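You operate a simulated robot arm through the tools that you are given. There is no shell and no other tool. Be economical: measure what you need, move in short steps, check, and stop when the job is done.

The job below is to be done with a simulated two-armed robot. You get a single attempt, and the scene is never put back.

TASK
Snap each knob lid onto its matching cup and push the rack in.

The check looks at the end state, three seconds after you hand in, the way a careful person would. Anything else that was tipped, shoved, dropped, spilled or broken makes it a failure. Lids that push on must go on centred and level and be pressed home; caps that screw on are set level and turned clockwise until they are tight.

THE ROBOT
Two 7-joint arms with fingered hands on one trunk, on a base that drives. Base frame: it is fixed to the floor where the robot stands at the start and does not move with it; the origin is under the middle of the robot, x ahead of it, y to its left, z up. Readings come in mm, degrees, newtons and seconds.
The left shoulder is at the start at [70, 172, 977], the right one opposite. Places, roughly: upper rack of the dishwasher [1100, 200, 600]. Payload 5 kg a hand.
Tool frame (each hand has its own): the origin (TCP) lies between the finger pads and is the grasp point; the fingertips stand 43 mm ahead of it; z points along the fingers, y is the line along which they close. The gripper opens to 144 mm. The gripper's body begins 50 mm behind the TCP. The gripper is a hand of 5 fingers: y runs from the thumb to the fingers, the wrist lies at [-21, -124, -221] in the tool frame, and closing takes about 1.5 s.
Orientation is that of the tool frame in the base frame, as a unit quaternion [w, x, y, z]. With the fingers straight down and the wrist toward the robot, the tool's x, y and z point along [0, 1, 0], [1, 0, 0] and [0, 0, -1] of the base frame.

THE INTERFACE
- The arms move only by the tool drive_tool. It takes "left_increments", "right_increments" or both (then of equal length, played together; a hand with none holds still); each is a list of rows, each an object (a shift or turn left out is 0, a gripper value left out holds the last) with "travel": the shift along the tool's x, y, z in units of 20 mm (1.0 is 20 mm), a list of three; "turn": the turn, a rotation vector about the tool's x, y, z in units of 4 degrees (1.0 is 4 degrees), a list of three; "jaw": the gripper command, from -1 (shut) to 1 (fully open), values between in proportion. In form: [{"travel": [x, y, z], "turn": [rx, ry, rz], "jaw": jaw}, ...]. A call has 1 to 12 rows; each row shifts and turns the commanded pose from where the row before left it, along the tool's axes as they then stand. A call with a number of a shift or a turn outside -1 to 1 is refused whole. A row lasts 0.2 s, in which the tool goes at most 50 mm and 8.6 degrees; a call with a longer step from one row to the next is refused whole, and so is a gripper value outside its range. A pose out of reach is approached as far as the arm can. The call stops where the force on the tool passes 40 N (or 10 N more than at its start, if that is more) or the arm is blocked; 0.2 s more then pass. Each finger travels about 45 mm/s and halts on what it meets, pressing with about 20 N; the grip force reading is that of the motor and also rises with nothing between the fingers. The clock runs only during rows and for 0.2 s after the last one: add rows that do not move to give the fingers time. The reply holds the time, the measured pose of the TCP, the force on the tool along the base axes, the opening and the grip force, in the units named above and with some noise, and new pictures: "views" is both (left out), scene, wrist or none (wrist: the cameras of the hands that moved).
- Cameras (640 x 400 px; columns grow to the right, rows downward): "scene" is now at [133.2, 41.3, 1235.4]; the picture's right is [0.44, -0.90, 0.00], its down [-0.29, -0.14, -0.94] and it looks along [0.85, 0.41, -0.33] (base axes); focal length 214 px, centre (320, 200). "left" rides on the left gripper at [-86, -108, -168] in its tool frame; the picture's right is [-0.80, -0.28, 0.53], its down [0.54, -0.73, 0.42] and it looks along [0.27, 0.63, 0.73] (tool axes); focal length 275 px, centre (320, 200). "right" rides on the right gripper at [86, -108, -168] in its tool frame; the picture's right is [-0.80, 0.28, -0.53], its down [-0.54, -0.73, 0.42] and it looks along [-0.27, 0.63, 0.73] (tool axes); focal length 275 px, centre (320, 200). There is no depth. A picture from a camera that has moved, and an enlarged one, comes with that camera's place and axes in the base frame and with its lens.
- lift_body(by): slides the trunk up (or, below 0, down) by that many mm; the arms and the scene camera ride with it, the base frame stays. It gives what a move gives, with no picture.
- base_move(legs): drives the robot by 1 to 6 legs, each [ahead, left, turn to the left] in mm, mm and degrees, along the robot's own axes; the way and the turn of a leg run together, so that a leg with both is an arc; at most 1500 mm and 180 degrees a leg. The arms and the cameras ride along, it lands a little off, and it stops where it bumps. It gives what a move gives, and a new picture of the scene camera.
- hand_shape(shape, hand): the hand has 5 fingers and takes this shape, open, in about a second: jaw (thumb against the fingers, like two jaws); tri (thumb and two fingers); tip (a fingertip pinch); poke (one finger out to press); point (the index stretched); flat (the hand flat); cup (the hand cupped); fist (a fist). The gripper value then closes the fingers along that shape, each until it touches; the sizes above hold for jaw. It gives what a move gives, with no picture.
- pan_tilt(pan, tilt): turns the head with the scene camera to pan (to the left, within 86 degrees either way) and tilt (down, from -29 to 69), counted from straight ahead of the robot. It gives what a move gives, and a new picture of the scene camera.
- enlarge(camera, box): a new picture of the part [left, top, right, bottom] of that camera's present view, enlarged. No time passes.
- close_job(): hands the job in; it is judged then, once.

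Go step by step. Nothing tells you exact positions but the pictures and the camera data: compare them with the known pose of the tool, close in by small moves and look again before you grip or let go. The budget is 120 turns and 260 pictures, counting those below and the enlarged ones. Unless the task says otherwise, let go and move clear before handing in.

The tools are called after ">>>" as a command line: name --argument value ..., lists and objects as JSON in quotes. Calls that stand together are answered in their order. drive_tool: Moves the arms, as the interface text tells. Its arguments: {"type":"object","properties":{"left_increments":{"type":"array","items":{"type":"object","properties":{"travel":{"type":"array","items":{"type":"number"}},"turn":{"type":"array","items":{"type":"number"}},"jaw":{"type":"number"}}}},"right_increments":{"type":"array","items":{"type":"object","properties":{"travel":{"type":"array","items":{"type":"number"}},"turn":{"type":"array","items":{"type":"number"}},"jaw":{"type":"number"}}}},"views":{"type":"string","enum":["both","scene","wrist","none"]}},"required":[]} The other tools are called the same way: lift_body (by) slides the trunk up or down; hand_shape (shape, hand) gives the hand a shape; base_move (legs) drives the base; pan_tilt (pan, tilt) turns the head that bears the scene camera; enlarge (camera, box) takes an enlarged picture of a part of a camera's view; close_job () hands the job in.

At the start:

```text
time: 0.0
left_position: [599.3, 528.9, 1264.7]
left_tool_rot: [0.0, 0.707, 0.707, 0.0]
left_force: [-0.6, 0.0, 0.0]
left_grip_width: 143.5
left_gripper_force: 0.0
left_shape: jaw
right_position: [830.6, -76.5, 1320.0]
right_tool_rot: [0.0, 0.706, 0.708, 0.0]
right_force: [-1.1, 0.4, -0.8]
right_grip_width: 143.6
right_gripper_force: 0.0
right_shape: jaw
trunk travel left (down, up): [-75.0, 865.0]
robot x, y, heading: [0.9, -0.6, -0.2]
head pan, tilt: [26.0, 19.1]
```

scene: 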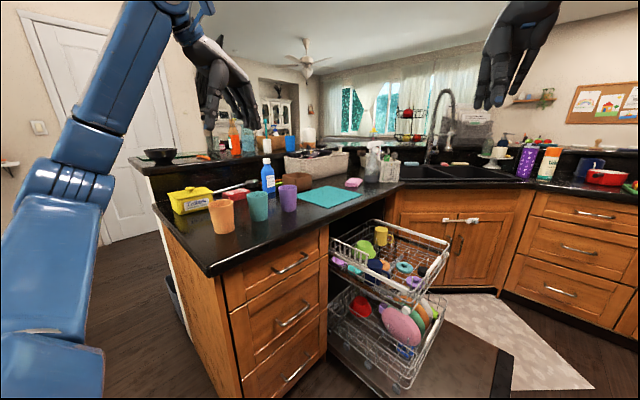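
right: 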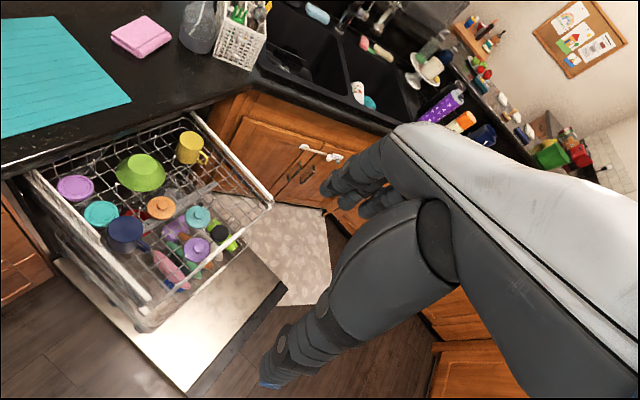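
left: 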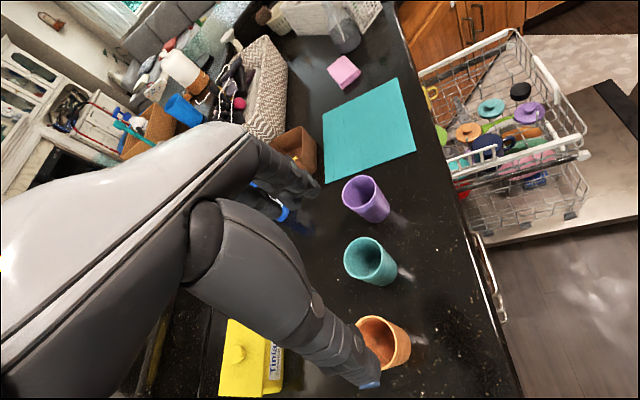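

I see three cups (orange, teal, purple) on the counter and, in the upper rack, several lids. I take a closer look at the rack and the cups.

>>> enlarge --camera "right" --box '[20, 100, 280, 330]'

>>> enlarge --camera "left" --box '[400, 20, 600, 220]'

>>> enlarge --camera "scene" --box '[160, 140, 460, 300]'

>>> enlarge --camera "left" --box '[200, 150, 480, 400]'

```text
1.74 times, centred on (150, 215) of right
camera zoom: at [720.3, 11.3, 1487.0], right [0.28, -0.8, 0.53], down [-0.73, -0.54, -0.42], along [0.63, -0.27, -0.73], focal length 479 px, centre (616, 174)
```

zoom: 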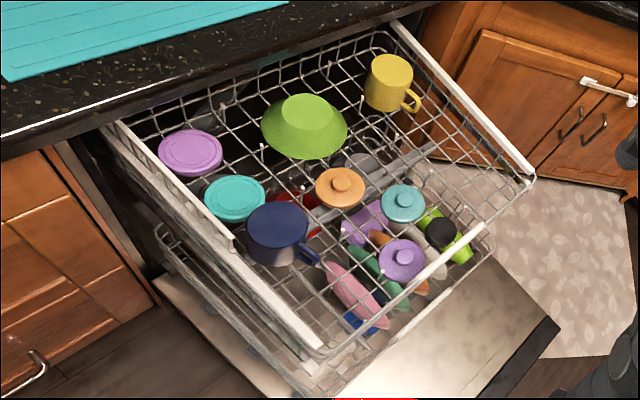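

```text
2.00 times, centred on (500, 120) of left
camera zoom: at [491.0, 443.8, 1432.6], right [-0.28, -0.8, -0.53], down [-0.73, 0.54, -0.42], along [0.63, 0.27, -0.73], focal length 551 px, centre (-40, 360)
```

zoom: 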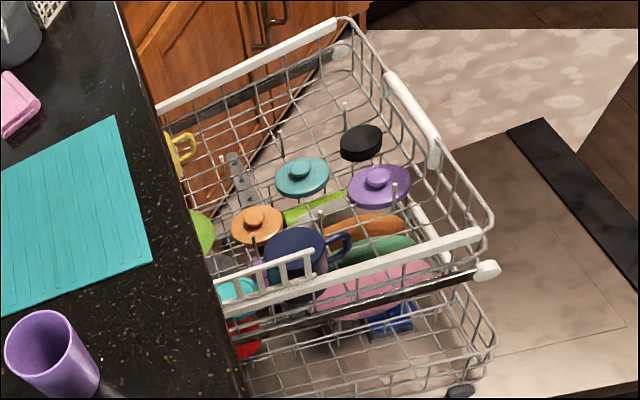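

```text
2.13 times, centred on (310, 220) of scene
camera zoom: at [133.2, 41.3, 1235.4], right [0.44, -0.9, 0.0], down [-0.29, -0.14, -0.94], along [0.85, 0.41, -0.33], focal length 458 px, centre (341, 157)
```

zoom: 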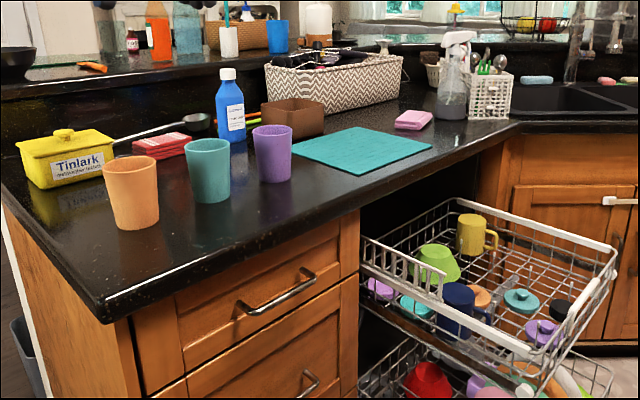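

```text
1.60 times, centred on (340, 275) of left
camera zoom: at [491.0, 443.8, 1432.6], right [-0.28, -0.8, -0.53], down [-0.73, 0.54, -0.42], along [0.63, 0.27, -0.73], focal length 440 px, centre (288, 80)
```

zoom: 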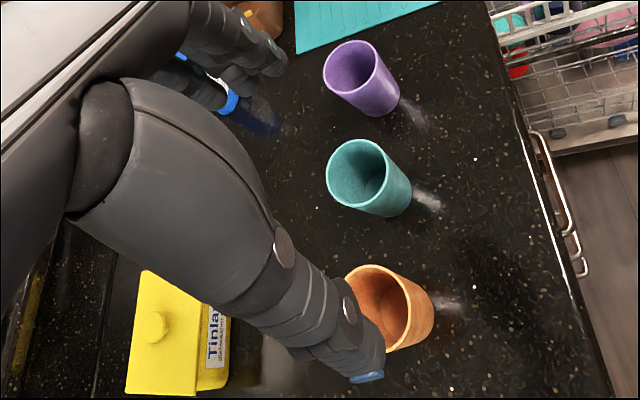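

Estimates: knob lids at about orange [1116,165,586], teal [1150,60,586], purple [1050,6,592]; cups purple [807,510], teal [687,558], orange [563,593], rims about z 1015. The rack slides in along about [0.33,0.94]. I drive ahead a bit so that the lids come into reach, and look again.

>>> base_move --legs '[[230, 0, 0]]'

>>> pan_tilt --pan 10 --tilt 40

```text
time: 1.7
left_position: [829.5, 528.3, 1266.1]
left_tool_rot: [-0.001, 0.708, 0.706, -0.001]
left_force: [-0.3, 0.2, 0.1]
left_grip_width: 143.6
left_gripper_force: 0.1
left_shape: jaw
right_position: [1059.0, -78.5, 1320.2]
right_tool_rot: [-0.001, 0.708, 0.706, -0.001]
right_force: [-0.1, 0.5, -1.1]
right_grip_width: 143.8
right_gripper_force: 0.0
right_shape: jaw
trunk travel left (down, up): [-75.0, 865.0]
robot x, y, heading: [230.2, 0.0, -0.0]
head pan, tilt: [26.0, 19.1]
camera scene: at [363.2, 40.9, 1235.5], right [0.44, -0.9, 0.0], down [-0.29, -0.14, -0.94], along [0.85, 0.41, -0.33], focal length 214 px, centre (320, 200)
```

scene: 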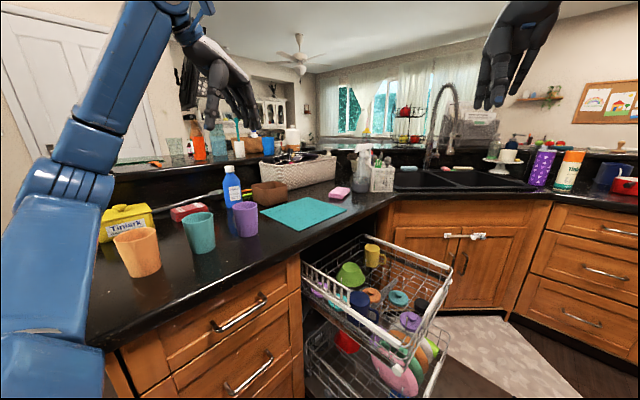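

```text
time: 2.6
left_position: [828.4, 528.7, 1265.4]
left_tool_rot: [0.0, 0.708, 0.706, 0.0]
left_force: [0.3, 0.1, 0.2]
left_grip_width: 143.6
left_gripper_force: 0.1
left_shape: jaw
right_position: [1058.2, -77.4, 1319.3]
right_tool_rot: [0.0, 0.707, 0.707, 0.001]
right_force: [-0.2, 0.6, 0.7]
right_grip_width: 143.9
right_gripper_force: 0.1
right_shape: jaw
trunk travel left (down, up): [-75.0, 865.0]
robot x, y, heading: [230.0, 3.4, -0.3]
head pan, tilt: [10.0, 40.0]
camera scene: at [362.4, 14.8, 1202.7], right [0.17, -0.98, 0.0], down [-0.63, -0.11, -0.77], along [0.76, 0.13, -0.64], focal length 214 px, centre (320, 200)
```

scene: 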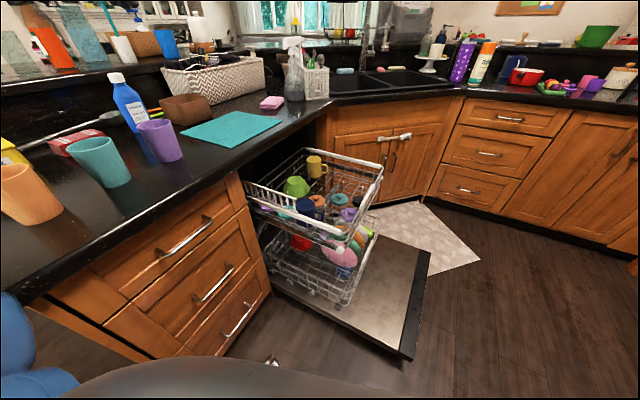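

The whole rack is now in reach of the right hand. I lower the right hand over the purple lid and look.

>>> drive_tool --right_increments '[{"travel": [0.35, 0, 1]}, {"travel": [0.35, 0, 1]}, {"travel": [0.35, 0, 1]}, {"travel": [0.35, 0, 1]}, {"travel": [0.35, 0, 1]}, {"travel": [0.35, 0, 1]}, {"travel": [0.35, 0, 1]}, {"travel": [0.35, 0, 1]}, {"travel": [0.35, 0, 1]}, {"travel": [0.35, 0, 1]}, {"travel": [0.35, 0, 1]}, {"travel": [0.35, 0, 1]}]' --views "none"

>>> drive_tool --right_increments '[{"travel": [0, 0, 1]}, {"travel": [0, 0, 1]}, {"travel": [0, 0, 1]}, {"travel": [0, 0, 1]}, {"travel": [0, 0, 1]}, {"travel": [0, 0, 1]}, {"travel": [0, 0, 1]}, {"travel": [0, 0, 1]}, {"travel": [0, 0, 1]}, {"travel": [0, 0, 1]}, {"travel": [0, 0, 1]}]' --views "both"

```text
time: 5.2
left_position: [829.6, 529.0, 1264.8]
left_tool_rot: [-0.001, 0.708, 0.706, 0.0]
left_force: [0.2, 0.9, 0.3]
left_grip_width: 143.8
left_gripper_force: 0.1
left_shape: jaw
right_position: [1059.4, 4.4, 1079.2]
right_tool_rot: [-0.001, 0.707, 0.707, 0.0]
right_force: [0.6, -0.2, -0.6]
right_grip_width: 143.9
right_gripper_force: 0.1
right_shape: jaw
trunk travel left (down, up): [-75.0, 865.0]
robot x, y, heading: [229.2, 0.6, -0.3]
head pan, tilt: [10.0, 40.0]
```

```text
time: 7.6
left_position: [829.1, 527.4, 1265.3]
left_tool_rot: [-0.001, 0.707, 0.707, 0.0]
left_force: [1.2, -1.1, -0.1]
left_grip_width: 143.7
left_gripper_force: 0.1
left_shape: jaw
right_position: [1059.7, 5.1, 857.7]
right_tool_rot: [0.0, 0.707, 0.707, 0.0]
right_force: [-0.5, -0.6, -0.4]
right_grip_width: 143.6
right_gripper_force: 0.1
right_shape: jaw
trunk travel left (down, up): [-75.0, 865.0]
robot x, y, heading: [225.6, -0.8, -0.2]
head pan, tilt: [10.0, 40.0]
camera scene: at [363.1, 14.7, 1202.6], right [0.17, -0.99, 0.0], down [-0.63, -0.11, -0.77], along [0.75, 0.13, -0.64], focal length 214 px, centre (320, 200)
camera right: at [950.7, 93.0, 1025.1], right [0.28, -0.8, 0.53], down [-0.73, -0.54, -0.42], along [0.63, -0.27, -0.73], focal length 275 px, centre (320, 200)
```

scene: 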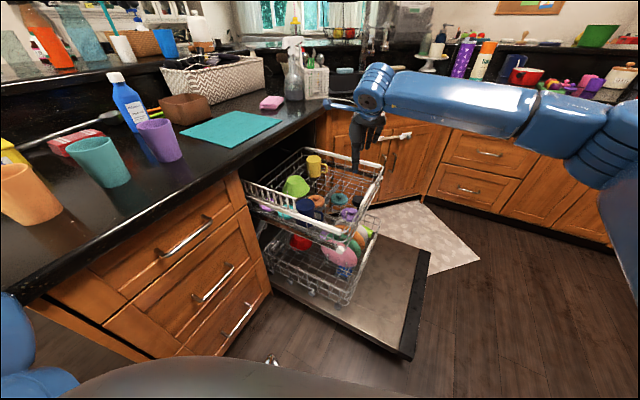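
right: 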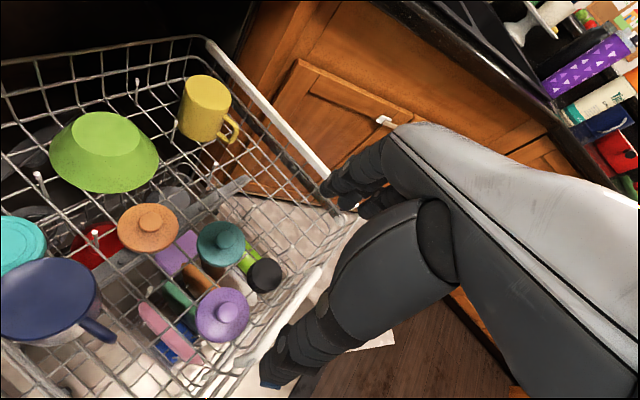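

The lids match the estimates. I try the three-finger shape for pinching a knob and see where the fingertips meet.

>>> hand_shape --shape "tri" --hand "right"

>>> enlarge --camera "right" --box '[180, 100, 500, 400]'

>>> enlarge --camera "scene" --box '[240, 60, 420, 270]'

```text
time: 8.5
left_position: [828.5, 528.8, 1264.8]
left_tool_rot: [0.0, 0.708, 0.707, 0.0]
left_force: [0.0, 0.0, -0.5]
left_grip_width: 143.7
left_gripper_force: 0.0
left_shape: jaw
right_position: [1058.4, 4.8, 858.7]
right_tool_rot: [0.0, 0.708, 0.706, 0.001]
right_force: [-0.5, -0.5, 0.4]
right_grip_width: 143.7
right_gripper_force: 0.1
right_shape: tri
trunk travel left (down, up): [-75.0, 865.0]
robot x, y, heading: [232.7, -1.5, -0.1]
head pan, tilt: [10.0, 40.0]
```

```text
1.33 times, centred on (340, 250) of right
camera zoom: at [950.3, 93.1, 1025.7], right [0.28, -0.8, 0.53], down [-0.73, -0.54, -0.42], along [0.63, -0.27, -0.73], focal length 367 px, centre (293, 133)
```

zoom: 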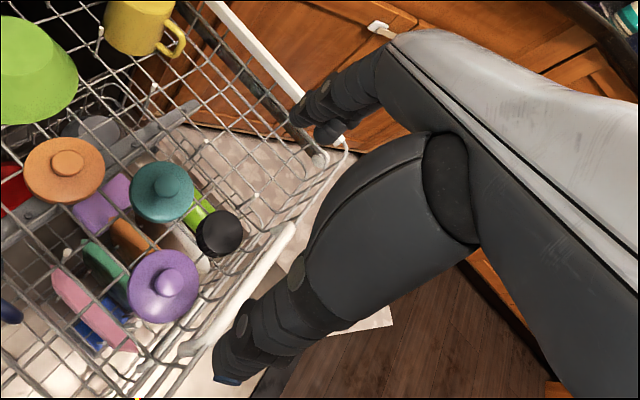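

```text
1.90 times, centred on (330, 165) of scene
camera zoom: at [362.8, 14.8, 1202.6], right [0.17, -0.99, 0.0], down [-0.63, -0.11, -0.77], along [0.75, 0.13, -0.64], focal length 408 px, centre (301, 267)
```

zoom: 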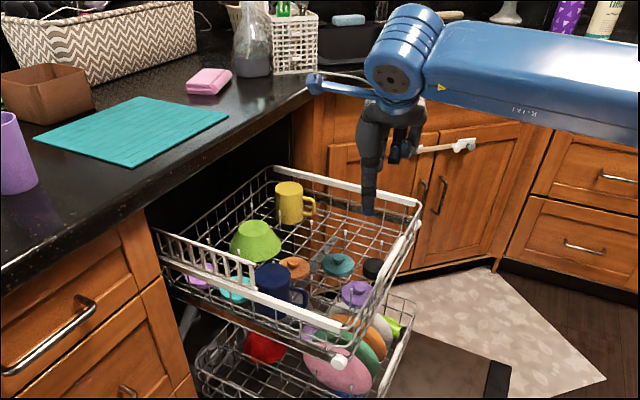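

I close the fingers in the air to see where the fingertips meet.

>>> drive_tool --right_increments '[{"jaw": -1}, {"jaw": -1}, {"jaw": -1}, {"jaw": -1}, {"jaw": -1}, {"jaw": -1}, {"jaw": -1}, {"jaw": -1}]' --views "wrist"

>>> enlarge --camera "scene" --box '[310, 50, 440, 210]'

```text
time: 10.3
left_position: [829.0, 527.6, 1264.7]
left_tool_rot: [0.0, 0.708, 0.706, 0.0]
left_force: [-0.1, 0.4, 0.3]
left_grip_width: 143.8
left_gripper_force: 0.1
left_shape: jaw
right_position: [1059.4, 4.7, 858.5]
right_tool_rot: [0.0, 0.708, 0.707, 0.0]
right_force: [-0.5, -0.4, 0.3]
right_grip_width: 0.0
right_gripper_force: 0.9
right_shape: tri
trunk travel left (down, up): [-75.0, 865.0]
robot x, y, heading: [228.9, -1.6, -0.0]
head pan, tilt: [10.0, 40.0]
camera right: at [950.2, 93.1, 1025.6], right [0.28, -0.8, 0.53], down [-0.73, -0.54, -0.42], along [0.63, -0.27, -0.73], focal length 275 px, centre (320, 200)
```

right: 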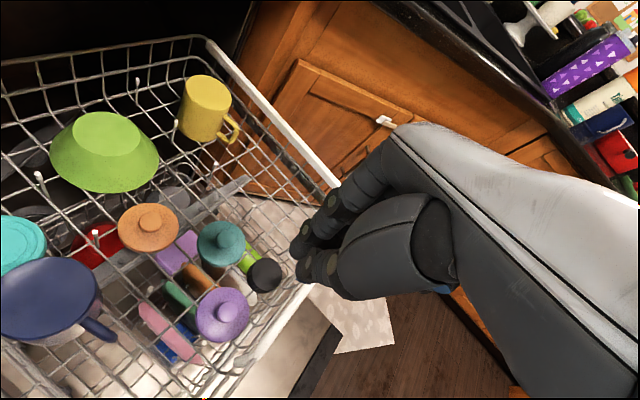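

```text
2.50 times, centred on (375, 130) of scene
camera zoom: at [362.7, 14.8, 1202.6], right [0.17, -0.99, 0.0], down [-0.63, -0.11, -0.77], along [0.75, 0.13, -0.64], focal length 536 px, centre (182, 375)
```

zoom: 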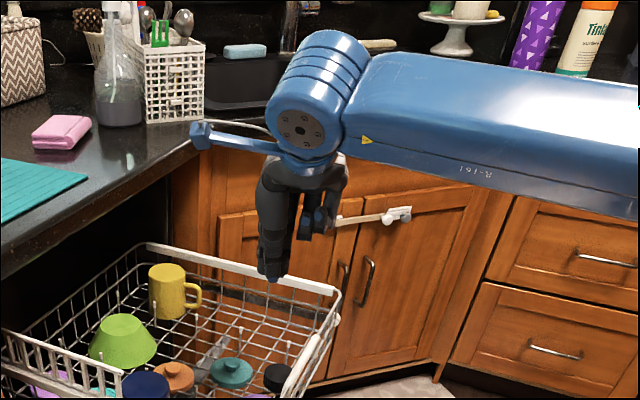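

The tips meet about 43 mm ahead of the TCP, as expected. I turn the hand parallel to the rack front, open it part way, and go down towards the purple knob.

>>> drive_tool --right_increments '[{"turn": [0, 0, 1], "jaw": 0}, {"turn": [0, 0, 1]}, {"turn": [0, 0, 1]}, {"turn": [0, 0, 1]}, {"turn": [0, 0, 0.75]}, {"travel": [-0.16, -0.47, 1]}, {"travel": [0, 0, 1]}, {"travel": [0, 0, 1]}, {"travel": [0, 0, 1]}, {"travel": [0, 0, 1]}, {"travel": [0, 0, 1]}]' --views "wrist"

>>> enlarge --camera "right" --box '[160, 160, 400, 400]'

>>> enlarge --camera "scene" --box '[270, 110, 410, 250]'

```text
time: 12.7
left_position: [830.2, 528.0, 1266.0]
left_tool_rot: [0.0, 0.708, 0.706, -0.001]
left_force: [0.3, -0.3, -0.3]
left_grip_width: 143.5
left_gripper_force: 0.1
left_shape: jaw
right_position: [1050.2, 4.1, 739.8]
right_tool_rot: [0.0, 0.814, 0.581, 0.0]
right_force: [-0.5, -0.6, 0.5]
right_grip_width: 71.7
right_gripper_force: 0.1
right_shape: tri
trunk travel left (down, up): [-75.0, 865.0]
robot x, y, heading: [230.3, 0.6, 0.0]
head pan, tilt: [10.0, 40.0]
camera right: at [975.4, 123.7, 907.3], right [0.01, -0.85, 0.53], down [-0.86, -0.28, -0.42], along [0.5, -0.46, -0.73], focal length 275 px, centre (320, 200)
```

right: 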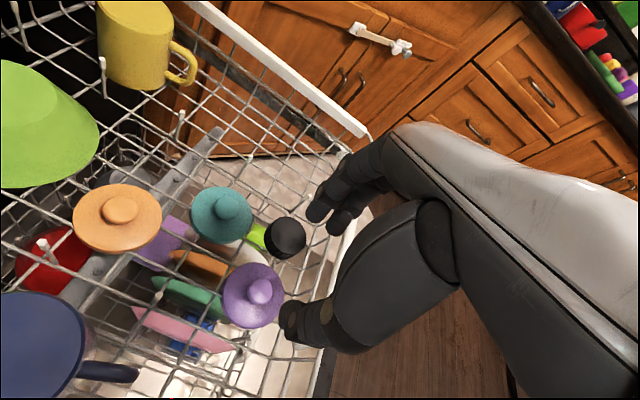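

```text
1.67 times, centred on (280, 280) of right
camera zoom: at [975.4, 123.7, 907.3], right [0.01, -0.85, 0.53], down [-0.86, -0.28, -0.42], along [0.5, -0.46, -0.73], focal length 459 px, centre (387, 67)
```

zoom: 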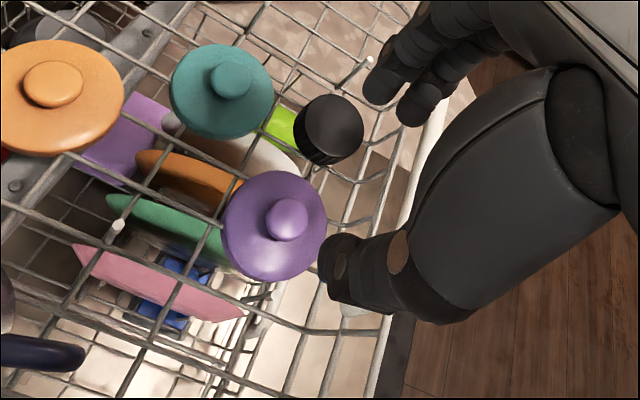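

```text
2.86 times, centred on (340, 180) of scene
camera zoom: at [363.1, 14.8, 1202.6], right [0.17, -0.99, 0.0], down [-0.63, -0.11, -0.77], along [0.75, 0.13, -0.64], focal length 613 px, centre (263, 257)
```

zoom: 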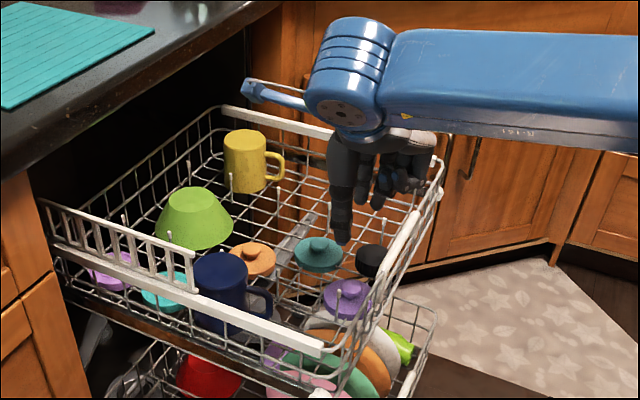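

The knob is at about [1046,4]; a black lid stands close on the finger side, so I narrow the opening to about 50 mm and descend further.

>>> drive_tool --right_increments '[{"jaw": -0.3}, {"travel": [-0.06, -0.19, 1]}, {"travel": [0, 0, 1]}, {"travel": [0, 0, 1]}, {"travel": [0, 0, 1]}]' --views "wrist"

>>> enlarge --camera "right" --box '[190, 160, 430, 400]'

>>> enlarge --camera "scene" --box '[300, 120, 400, 220]'

```text
time: 13.9
left_position: [829.9, 528.5, 1264.3]
left_tool_rot: [-0.001, 0.708, 0.706, -0.001]
left_force: [-0.3, 0.7, -0.5]
left_grip_width: 143.9
left_gripper_force: 0.1
left_shape: jaw
right_position: [1044.9, 3.5, 660.5]
right_tool_rot: [0.0, 0.814, 0.58, 0.001]
right_force: [0.1, -0.3, 0.3]
right_grip_width: 50.8
right_gripper_force: 0.0
right_shape: tri
trunk travel left (down, up): [-75.0, 865.0]
robot x, y, heading: [226.9, -1.6, -0.0]
head pan, tilt: [10.0, 40.0]
camera right: at [970.6, 123.7, 827.3], right [0.01, -0.85, 0.53], down [-0.86, -0.28, -0.42], along [0.5, -0.46, -0.73], focal length 275 px, centre (320, 200)
```

right: 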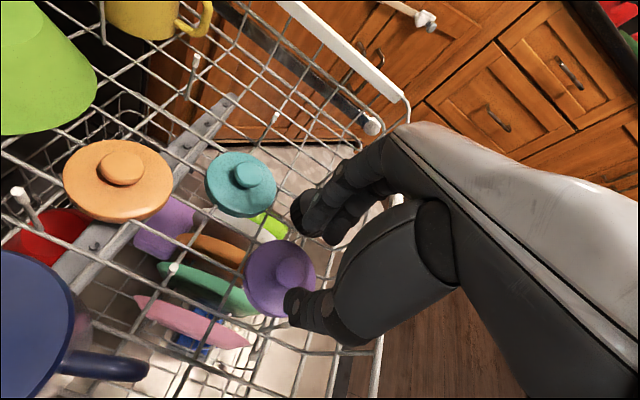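

```text
1.67 times, centred on (310, 280) of right
camera zoom: at [970.6, 123.7, 827.3], right [0.01, -0.85, 0.53], down [-0.86, -0.28, -0.42], along [0.5, -0.46, -0.73], focal length 459 px, centre (337, 67)
```

zoom: 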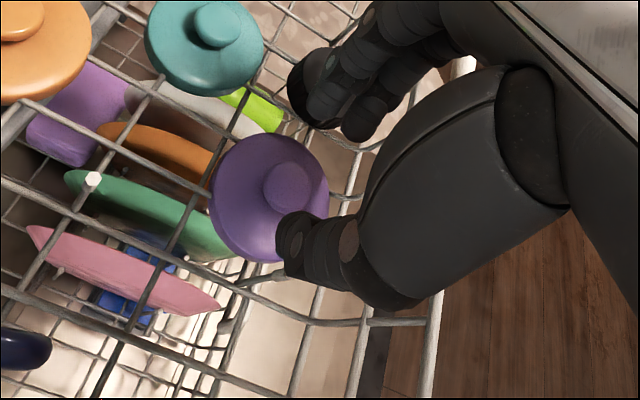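

```text
4.00 times, centred on (350, 170) of scene
camera zoom: at [363.1, 14.7, 1202.6], right [0.17, -0.99, 0.0], down [-0.63, -0.11, -0.77], along [0.75, 0.13, -0.64], focal length 858 px, centre (200, 320)
```

zoom: 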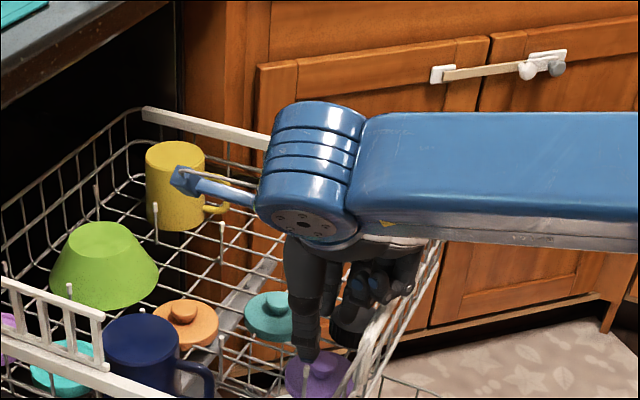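

The fingers straddle the purple knob with the black lid just clear. I go down 22 mm more and look.

>>> drive_tool --right_increments '[{"travel": [0.03, 0.05, 0.6]}, {"travel": [0, 0, 0.5]}]' --views "none"

>>> enlarge --camera "right" --box '[190, 160, 430, 400]'

```text
time: 14.5
left_position: [827.2, 529.7, 1265.3]
left_tool_rot: [0.0, 0.708, 0.707, 0.0]
left_force: [0.1, -0.3, -0.1]
left_grip_width: 143.7
left_gripper_force: 0.1
left_shape: jaw
right_position: [1046.5, 9.5, 641.1]
right_tool_rot: [0.001, 0.814, 0.581, 0.002]
right_force: [3.9, 9.3, 8.9]
right_grip_width: 51.1
right_gripper_force: 0.0
right_shape: tri
trunk travel left (down, up): [-75.0, 865.0]
robot x, y, heading: [224.8, -1.9, 0.1]
head pan, tilt: [10.0, 40.0]
```

```text
1.67 times, centred on (310, 280) of right
camera zoom: at [971.1, 127.7, 807.4], right [0.01, -0.85, 0.53], down [-0.86, -0.28, -0.43], along [0.51, -0.46, -0.73], focal length 459 px, centre (337, 67)
```

zoom: 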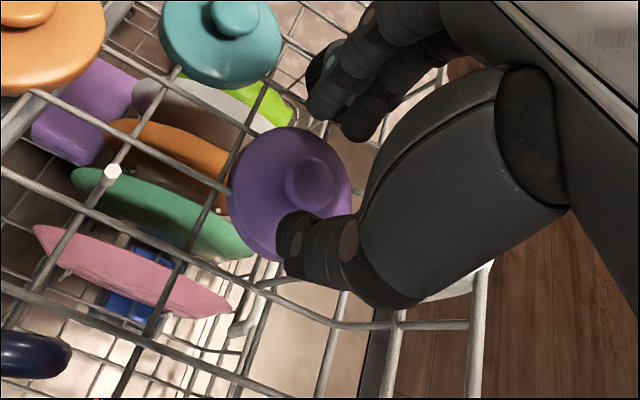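

The hand's side touches the rack front rim (a light sideways force), so I back up and tilt the hand 12° so that it leans away from the front wall.

>>> drive_tool --right_increments '[{"travel": [0, 0, -1]}, {"travel": [0, 0, -1]}, {"turn": [0, -1, 0]}, {"turn": [0, -1, 0]}, {"turn": [0, -1, 0]}, {"travel": [0.465, 0.05, -0.1]}, {}]' --views "wrist"

>>> enlarge --camera "scene" --box '[260, 120, 400, 280]'

```text
time: 16.1
left_position: [829.4, 528.5, 1265.1]
left_tool_rot: [0.0, 0.707, 0.707, -0.001]
left_force: [-0.5, -0.6, 0.0]
left_grip_width: 143.6
left_gripper_force: 0.1
left_shape: jaw
right_position: [1049.5, 13.6, 677.0]
right_tool_rot: [0.061, 0.81, 0.577, -0.086]
right_force: [-0.2, 0.1, 0.5]
right_grip_width: 50.7
right_gripper_force: 0.1
right_shape: tri
trunk travel left (down, up): [-75.0, 865.0]
robot x, y, heading: [231.3, 1.6, -0.1]
head pan, tilt: [10.0, 40.0]
camera right: at [985.5, 163.9, 822.6], right [0.05, -0.72, 0.69], down [-0.89, -0.35, -0.3], along [0.46, -0.6, -0.66], focal length 275 px, centre (320, 200)
```

right: 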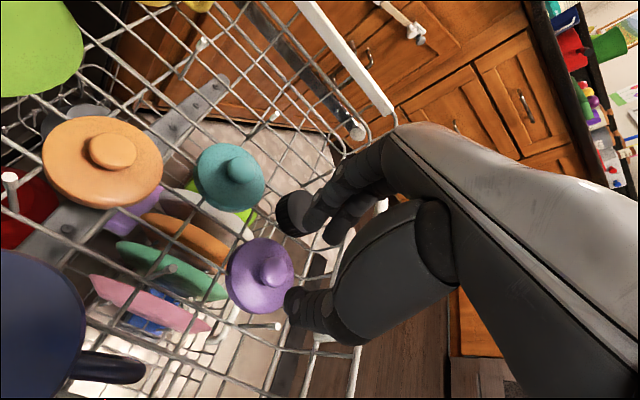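

```text
2.50 times, centred on (330, 200) of scene
camera zoom: at [362.7, 14.8, 1202.6], right [0.17, -0.99, 0.0], down [-0.63, -0.11, -0.77], along [0.75, 0.13, -0.64], focal length 536 px, centre (295, 200)
```

zoom: 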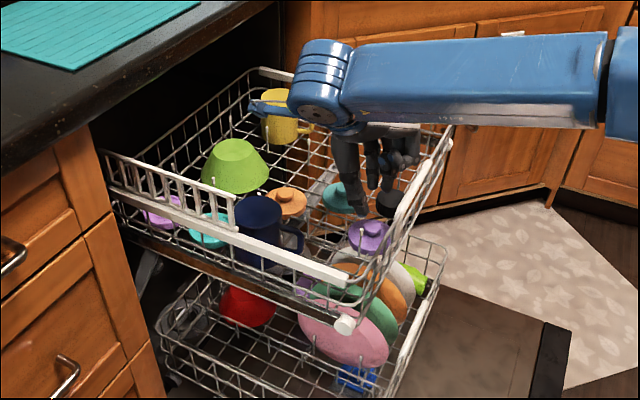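

The knob now sits in line; I descend straight down 36 mm and check the force.

>>> drive_tool --right_increments '[{"travel": [0.125, -0.05, 0.587]}, {"travel": [0.125, 0, 0.587]}, {"travel": [0.125, 0, 0.587]}]' --views "wrist"

>>> enlarge --camera "right" --box '[220, 160, 420, 360]'

```text
time: 16.9
left_position: [829.4, 528.1, 1263.9]
left_tool_rot: [0.0, 0.708, 0.706, 0.0]
left_force: [-1.0, 0.7, 0.7]
left_grip_width: 143.9
left_gripper_force: 0.1
left_shape: jaw
right_position: [1049.5, 13.3, 640.6]
right_tool_rot: [0.061, 0.81, 0.577, -0.087]
right_force: [0.2, 0.1, -0.2]
right_grip_width: 50.2
right_gripper_force: 0.0
right_shape: tri
trunk travel left (down, up): [-75.0, 865.0]
robot x, y, heading: [229.1, -1.9, -0.1]
head pan, tilt: [10.0, 40.0]
camera right: at [984.6, 164.0, 786.3], right [0.05, -0.72, 0.69], down [-0.89, -0.35, -0.3], along [0.46, -0.6, -0.66], focal length 275 px, centre (320, 200)
```

right: 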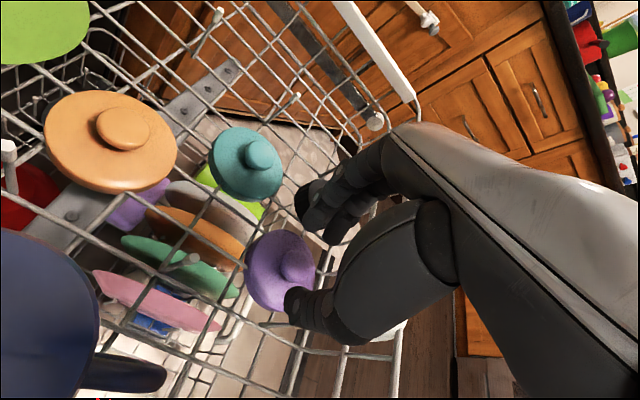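

```text
2.00 times, centred on (320, 260) of right
camera zoom: at [984.6, 164.0, 786.3], right [0.05, -0.72, 0.69], down [-0.89, -0.35, -0.3], along [0.46, -0.6, -0.66], focal length 551 px, centre (320, 80)
```

zoom: 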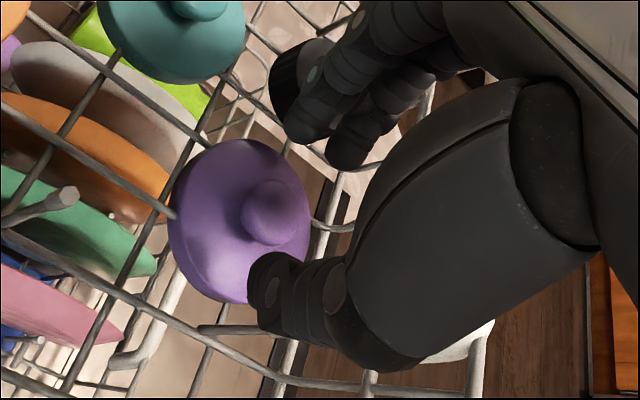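

Aligned with no contact. I go down the last 20 mm.

>>> drive_tool --right_increments '[{"travel": [0.1, 0, 0.49]}, {"travel": [0.1, 0, 0.49]}, {}]' --views "none"

>>> enlarge --camera "right" --box '[220, 160, 420, 360]'

```text
time: 17.7
left_position: [827.8, 529.4, 1265.6]
left_tool_rot: [0.0, 0.708, 0.706, 0.0]
left_force: [0.1, 0.2, -0.1]
left_grip_width: 143.8
left_gripper_force: 0.1
left_shape: jaw
right_position: [1048.7, 16.0, 623.9]
right_tool_rot: [0.062, 0.81, 0.577, -0.083]
right_force: [3.9, 6.0, 15.6]
right_grip_width: 50.5
right_gripper_force: 0.0
right_shape: tri
trunk travel left (down, up): [-75.0, 865.0]
robot x, y, heading: [227.5, -1.5, -0.0]
head pan, tilt: [10.0, 40.0]
```

```text
2.00 times, centred on (320, 260) of right
camera zoom: at [983.7, 166.0, 770.0], right [0.05, -0.72, 0.69], down [-0.89, -0.35, -0.3], along [0.46, -0.6, -0.66], focal length 551 px, centre (320, 80)
```

zoom: 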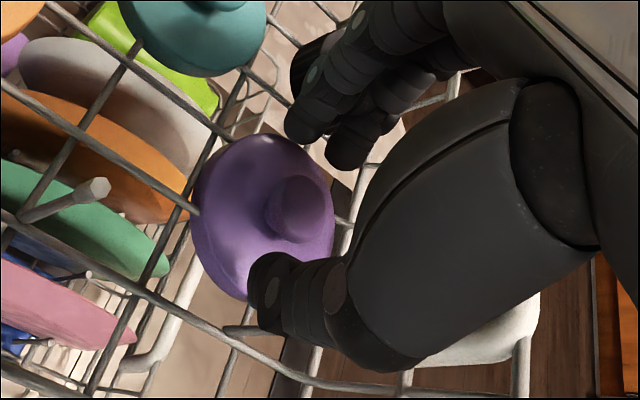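

Light contact; the knob is between thumb and fingers. I close.

>>> drive_tool --right_increments '[{"travel": [-0.02, 0, -0.1], "jaw": -1}, {}, {}, {}, {}, {}]' --views "none"

>>> enlarge --camera "right" --box '[220, 160, 420, 360]'

```text
time: 19.1
left_position: [828.4, 528.1, 1265.1]
left_tool_rot: [0.0, 0.707, 0.707, 0.0]
left_force: [0.1, 0.0, 0.3]
left_grip_width: 143.9
left_gripper_force: 0.1
left_shape: jaw
right_position: [1048.8, 15.5, 624.4]
right_tool_rot: [0.061, 0.81, 0.577, -0.085]
right_force: [2.1, 8.2, 13.2]
right_grip_width: 7.6
right_gripper_force: 19.5
right_shape: tri
trunk travel left (down, up): [-75.0, 865.0]
robot x, y, heading: [227.4, 2.1, -0.1]
head pan, tilt: [10.0, 40.0]
```

```text
2.00 times, centred on (320, 260) of right
camera zoom: at [983.8, 165.7, 770.4], right [0.05, -0.72, 0.69], down [-0.89, -0.35, -0.3], along [0.46, -0.6, -0.66], focal length 551 px, centre (320, 80)
```

zoom: 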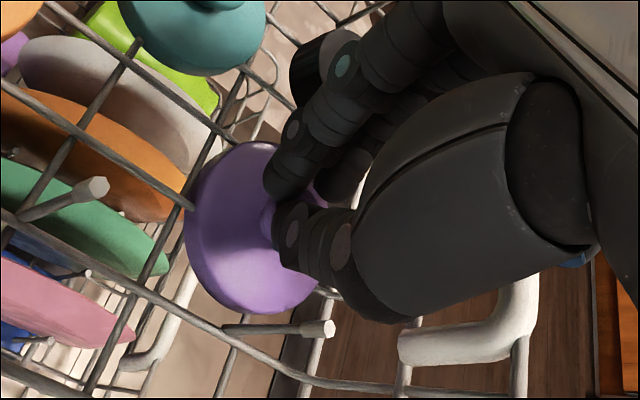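

The fingers stopped at something about 8 mm; I lift a little and see whether the lid comes along.

>>> drive_tool --right_increments '[{"travel": [-0.1, 0, -0.49]}, {"travel": [-0.1, 0, -0.49]}, {}]' --views "none"

>>> enlarge --camera "right" --box '[220, 160, 420, 360]'

>>> enlarge --camera "scene" --box '[300, 140, 380, 220]'

```text
time: 19.9
left_position: [829.0, 528.0, 1265.6]
left_tool_rot: [0.0, 0.708, 0.707, 0.0]
left_force: [-0.3, 0.6, 0.5]
left_grip_width: 143.6
left_gripper_force: 0.1
left_shape: jaw
right_position: [1048.1, 15.1, 644.0]
right_tool_rot: [0.061, 0.81, 0.577, -0.086]
right_force: [0.4, 0.6, -0.3]
right_grip_width: 6.0
right_gripper_force: 20.3
right_shape: tri
trunk travel left (down, up): [-75.0, 865.0]
robot x, y, heading: [227.5, -0.7, -0.2]
head pan, tilt: [10.0, 40.0]
```

```text
2.00 times, centred on (320, 260) of right
camera zoom: at [984.4, 164.3, 789.0], right [0.05, -0.72, 0.69], down [-0.89, -0.35, -0.3], along [0.46, -0.6, -0.66], focal length 551 px, centre (320, 80)
```

zoom: 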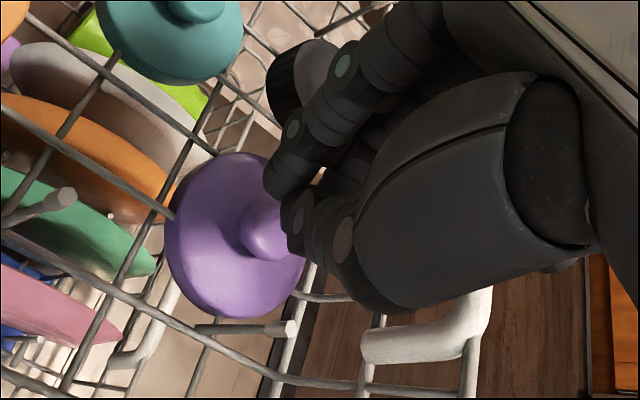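

```text
5.00 times, centred on (340, 180) of scene
camera zoom: at [363.0, 14.7, 1202.5], right [0.17, -0.99, 0.0], down [-0.63, -0.11, -0.77], along [0.75, 0.13, -0.64], focal length 1072 px, centre (220, 300)
```

zoom: 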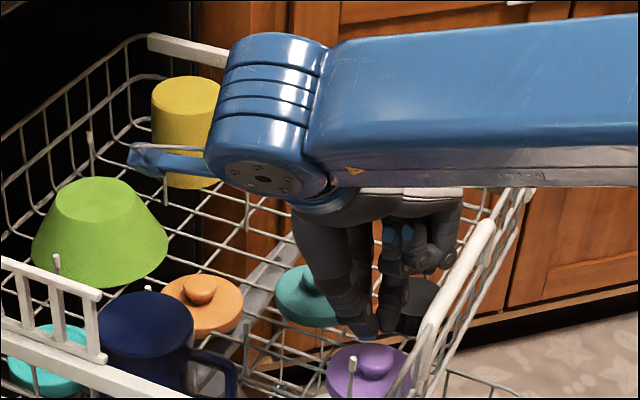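

It slipped: the knob sits lower than I thought (about [1044,-3,573]) and the hand was resting on the rack rim. I open, tilt a further 12° and look again.

>>> drive_tool --right_increments '[{"jaw": -0.3}, {}, {"turn": [0, -1, 0]}, {"turn": [0, -1, 0]}, {"turn": [0, -1, 0]}, {}]' --views "none"

>>> enlarge --camera "right" --box '[220, 160, 420, 360]'

>>> enlarge --camera "scene" --box '[300, 140, 380, 220]'

```text
time: 21.3
left_position: [830.6, 528.1, 1265.5]
left_tool_rot: [-0.001, 0.708, 0.706, 0.0]
left_force: [0.4, -0.2, 0.8]
left_grip_width: 143.7
left_gripper_force: 0.1
left_shape: jaw
right_position: [1048.2, 14.5, 644.2]
right_tool_rot: [0.122, 0.796, 0.567, -0.171]
right_force: [0.2, 0.1, -0.6]
right_grip_width: 49.9
right_gripper_force: 0.0
right_shape: tri
trunk travel left (down, up): [-75.0, 865.0]
robot x, y, heading: [231.7, 1.0, 0.1]
head pan, tilt: [10.0, 40.0]
```

```text
2.00 times, centred on (320, 260) of right
camera zoom: at [993.7, 190.9, 761.6], right [0.1, -0.57, 0.81], down [-0.9, -0.39, -0.16], along [0.41, -0.72, -0.56], focal length 551 px, centre (320, 80)
```

zoom: 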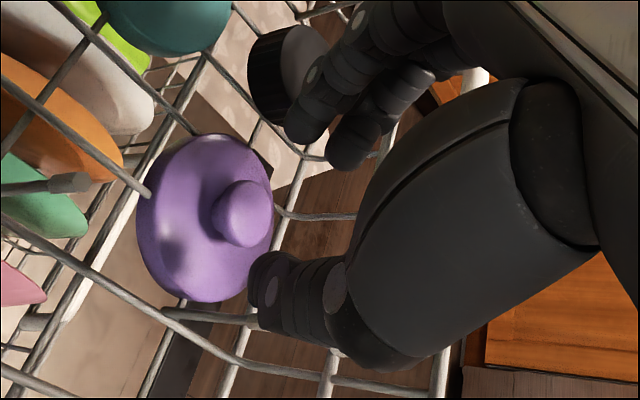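

```text
5.00 times, centred on (340, 180) of scene
camera zoom: at [362.7, 14.4, 1202.6], right [0.17, -0.99, 0.0], down [-0.63, -0.11, -0.77], along [0.75, 0.13, -0.64], focal length 1072 px, centre (220, 300)
```

zoom: 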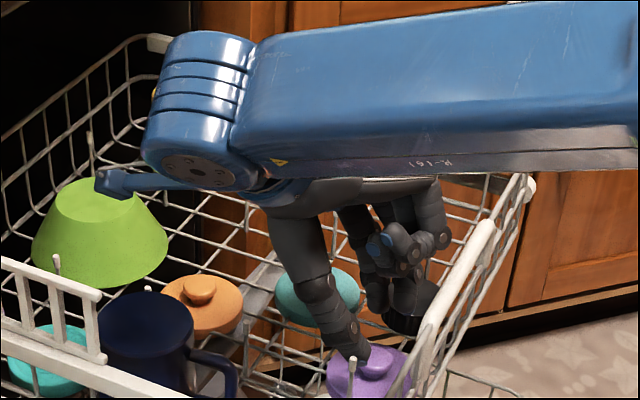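

Knob now at about [1041,-3,574]. I go down 28 mm vertically and check the force.

>>> drive_tool --right_increments '[{"travel": [0.18, -0.05, 0.43]}, {"travel": [0.18, 0, 0.43]}, {"travel": [0.18, 0, 0.43]}, {}]' --views "none"

>>> enlarge --camera "right" --box '[220, 160, 420, 360]'

>>> enlarge --camera "scene" --box '[300, 140, 380, 220]'

```text
time: 22.3
left_position: [829.1, 528.4, 1263.7]
left_tool_rot: [0.0, 0.708, 0.706, 0.0]
left_force: [0.0, 0.3, 0.5]
left_grip_width: 143.8
left_gripper_force: 0.2
left_shape: jaw
right_position: [1048.3, 15.0, 616.8]
right_tool_rot: [0.12, 0.797, 0.567, -0.169]
right_force: [3.6, 3.0, 1.7]
right_grip_width: 49.5
right_gripper_force: 0.0
right_shape: tri
trunk travel left (down, up): [-75.0, 865.0]
robot x, y, heading: [230.7, 0.5, -0.2]
head pan, tilt: [10.0, 40.0]
```

```text
2.00 times, centred on (320, 260) of right
camera zoom: at [993.0, 190.6, 734.3], right [0.1, -0.57, 0.81], down [-0.9, -0.39, -0.17], along [0.41, -0.72, -0.56], focal length 551 px, centre (320, 80)
```

zoom: 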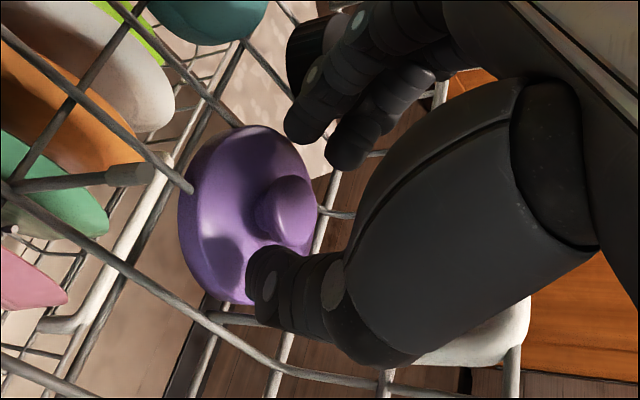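

```text
5.00 times, centred on (340, 180) of scene
camera zoom: at [362.7, 15.1, 1202.6], right [0.17, -0.99, 0.0], down [-0.63, -0.11, -0.77], along [0.75, 0.13, -0.64], focal length 1072 px, centre (220, 300)
```

zoom: 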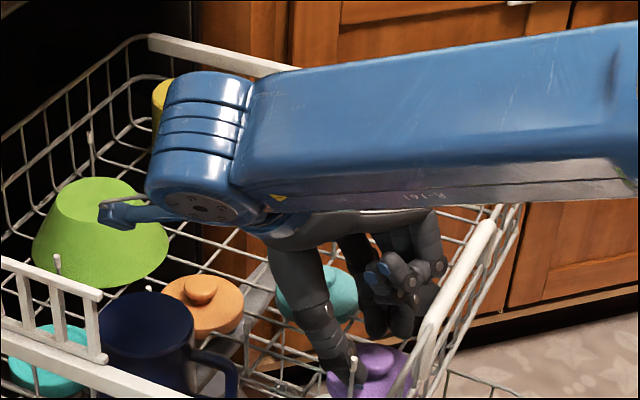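

Nearly there; last 10 mm down, then close.

>>> drive_tool --right_increments '[{"travel": [0.02, -0.05, 0.27]}, {"travel": [0.09, 0, 0.23]}, {}, {"jaw": -1}, {}, {}, {}, {}, {}]' --views "none"

>>> enlarge --camera "right" --box '[220, 160, 420, 360]'

```text
time: 24.3
left_position: [826.6, 529.4, 1266.3]
left_tool_rot: [0.001, 0.708, 0.706, 0.001]
left_force: [-0.8, 0.1, 0.5]
left_grip_width: 143.6
left_gripper_force: 0.0
left_shape: jaw
right_position: [1046.0, 13.3, 608.4]
right_tool_rot: [0.121, 0.797, 0.567, -0.169]
right_force: [8.6, 6.1, 24.8]
right_grip_width: 38.2
right_gripper_force: 19.7
right_shape: tri
trunk travel left (down, up): [-75.0, 865.0]
robot x, y, heading: [229.6, -4.3, -0.1]
head pan, tilt: [10.0, 40.0]
```

```text
2.00 times, centred on (320, 260) of right
camera zoom: at [990.3, 189.3, 725.6], right [0.1, -0.57, 0.81], down [-0.9, -0.39, -0.17], along [0.42, -0.72, -0.56], focal length 551 px, centre (320, 80)
```

zoom: 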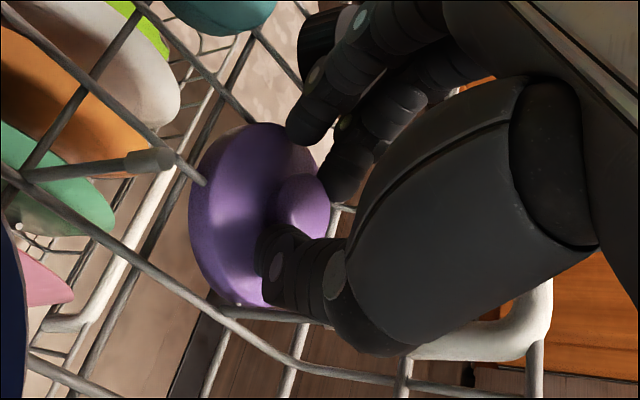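

Gripped at 38 mm. I lift a bit to check.

>>> drive_tool --right_increments '[{"travel": [-0.2, 0, -0.457]}, {"travel": [-0.2, 0, -0.457]}, {"travel": [-0.2, 0, -0.457]}, {}]' --views "none"

>>> enlarge --camera "right" --box '[220, 160, 420, 360]'

>>> enlarge --camera "scene" --box '[300, 140, 380, 220]'

```text
time: 25.3
left_position: [829.6, 528.6, 1265.2]
left_tool_rot: [0.0, 0.708, 0.706, -0.001]
left_force: [-0.1, 0.2, 0.0]
left_grip_width: 143.8
left_gripper_force: 0.0
left_shape: jaw
right_position: [1045.8, 11.8, 635.6]
right_tool_rot: [0.121, 0.796, 0.568, -0.171]
right_force: [-0.3, -0.6, 1.1]
right_grip_width: 36.3
right_gripper_force: 20.3
right_shape: tri
trunk travel left (down, up): [-75.0, 865.0]
robot x, y, heading: [227.7, 0.4, -0.1]
head pan, tilt: [10.0, 40.0]
```

```text
2.00 times, centred on (320, 260) of right
camera zoom: at [990.9, 188.6, 752.9], right [0.1, -0.57, 0.81], down [-0.9, -0.39, -0.16], along [0.41, -0.72, -0.56], focal length 551 px, centre (320, 80)
```

zoom: 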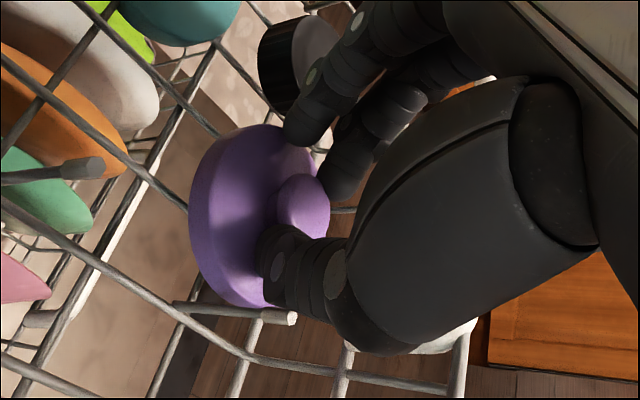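

```text
5.00 times, centred on (340, 180) of scene
camera zoom: at [362.6, 14.8, 1202.5], right [0.17, -0.99, 0.0], down [-0.63, -0.11, -0.77], along [0.75, 0.13, -0.64], focal length 1072 px, centre (220, 300)
```

zoom: 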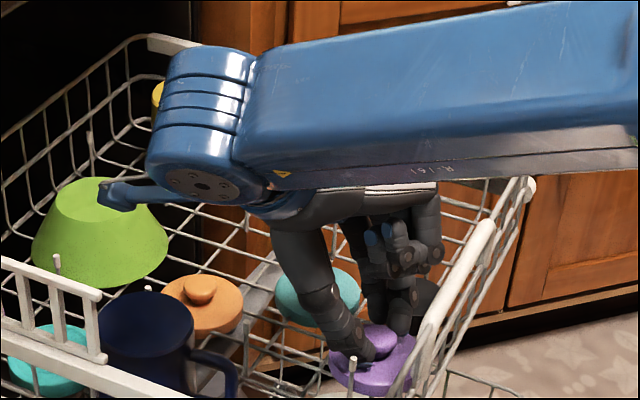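

The lid is held. I raise it straight up.

>>> drive_tool --right_increments '[{"travel": [-0.445, 0, -1]}, {"travel": [-0.445, 0, -1]}, {"travel": [-0.445, 0, -1]}, {"travel": [-0.445, 0, -1]}, {"travel": [-0.445, 0, -1]}, {"travel": [-0.445, 0, -1]}, {"travel": [-0.445, 0, -1]}, {"travel": [-0.445, 0, -1]}, {"travel": [-0.445, 0, -1]}, {"travel": [-0.445, 0, -1]}, {"travel": [-0.445, 0, -1]}, {"travel": [-0.445, 0, -1]}]' --views "none"

>>> drive_tool --right_increments '[{"travel": [-0.445, 0, -1]}, {"travel": [-0.445, 0, -1]}, {"travel": [-0.445, 0, -1]}, {"travel": [-0.445, 0, -1]}, {"travel": [-0.445, 0, -1]}, {"travel": [-0.445, 0, -1]}, {"travel": [-0.445, 0, -1]}, {"travel": [-0.445, 0, -1]}, {"travel": [-0.445, 0, -1]}, {"travel": [-0.445, 0, -1]}, {"travel": [-0.445, 0, -1]}, {"travel": [-0.445, 0, -1]}]' --views "both"

```text
time: 27.9
left_position: [827.4, 529.0, 1264.9]
left_tool_rot: [0.0, 0.708, 0.707, 0.0]
left_force: [-0.4, 0.1, -0.1]
left_grip_width: 143.5
left_gripper_force: 0.0
left_shape: jaw
right_position: [1044.3, 15.0, 898.3]
right_tool_rot: [0.121, 0.797, 0.568, -0.169]
right_force: [0.0, -0.3, -0.1]
right_grip_width: 36.2
right_gripper_force: 20.2
right_shape: tri
trunk travel left (down, up): [-75.0, 865.0]
robot x, y, heading: [234.3, 1.3, -0.2]
head pan, tilt: [10.0, 40.0]
```

```text
time: 30.5
left_position: [829.4, 528.5, 1266.1]
left_tool_rot: [0.0, 0.708, 0.707, 0.0]
left_force: [-0.4, -0.2, 0.6]
left_grip_width: 143.7
left_gripper_force: 0.1
left_shape: jaw
right_position: [1045.5, 13.7, 1162.4]
right_tool_rot: [0.12, 0.796, 0.568, -0.169]
right_force: [-0.9, 0.3, 0.2]
right_grip_width: 36.2
right_gripper_force: 19.7
right_shape: tri
trunk travel left (down, up): [-75.0, 865.0]
robot x, y, heading: [228.8, -1.2, -0.3]
head pan, tilt: [10.0, 40.0]
camera scene: at [362.2, 15.1, 1202.6], right [0.17, -0.99, 0.0], down [-0.63, -0.11, -0.77], along [0.75, 0.13, -0.64], focal length 214 px, centre (320, 200)
camera right: at [990.1, 190.8, 1280.0], right [0.1, -0.57, 0.81], down [-0.9, -0.39, -0.17], along [0.41, -0.72, -0.56], focal length 275 px, centre (320, 200)
```

scene: 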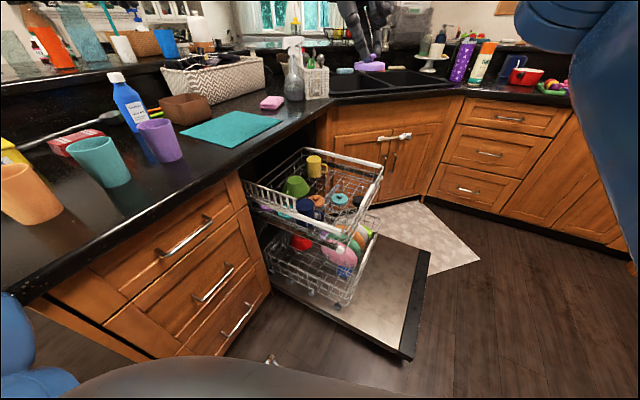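
right: 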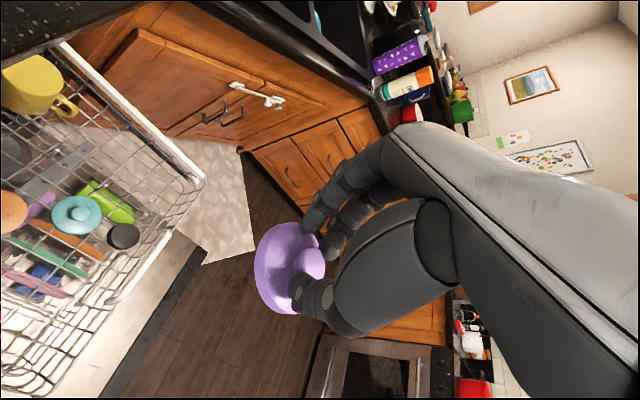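

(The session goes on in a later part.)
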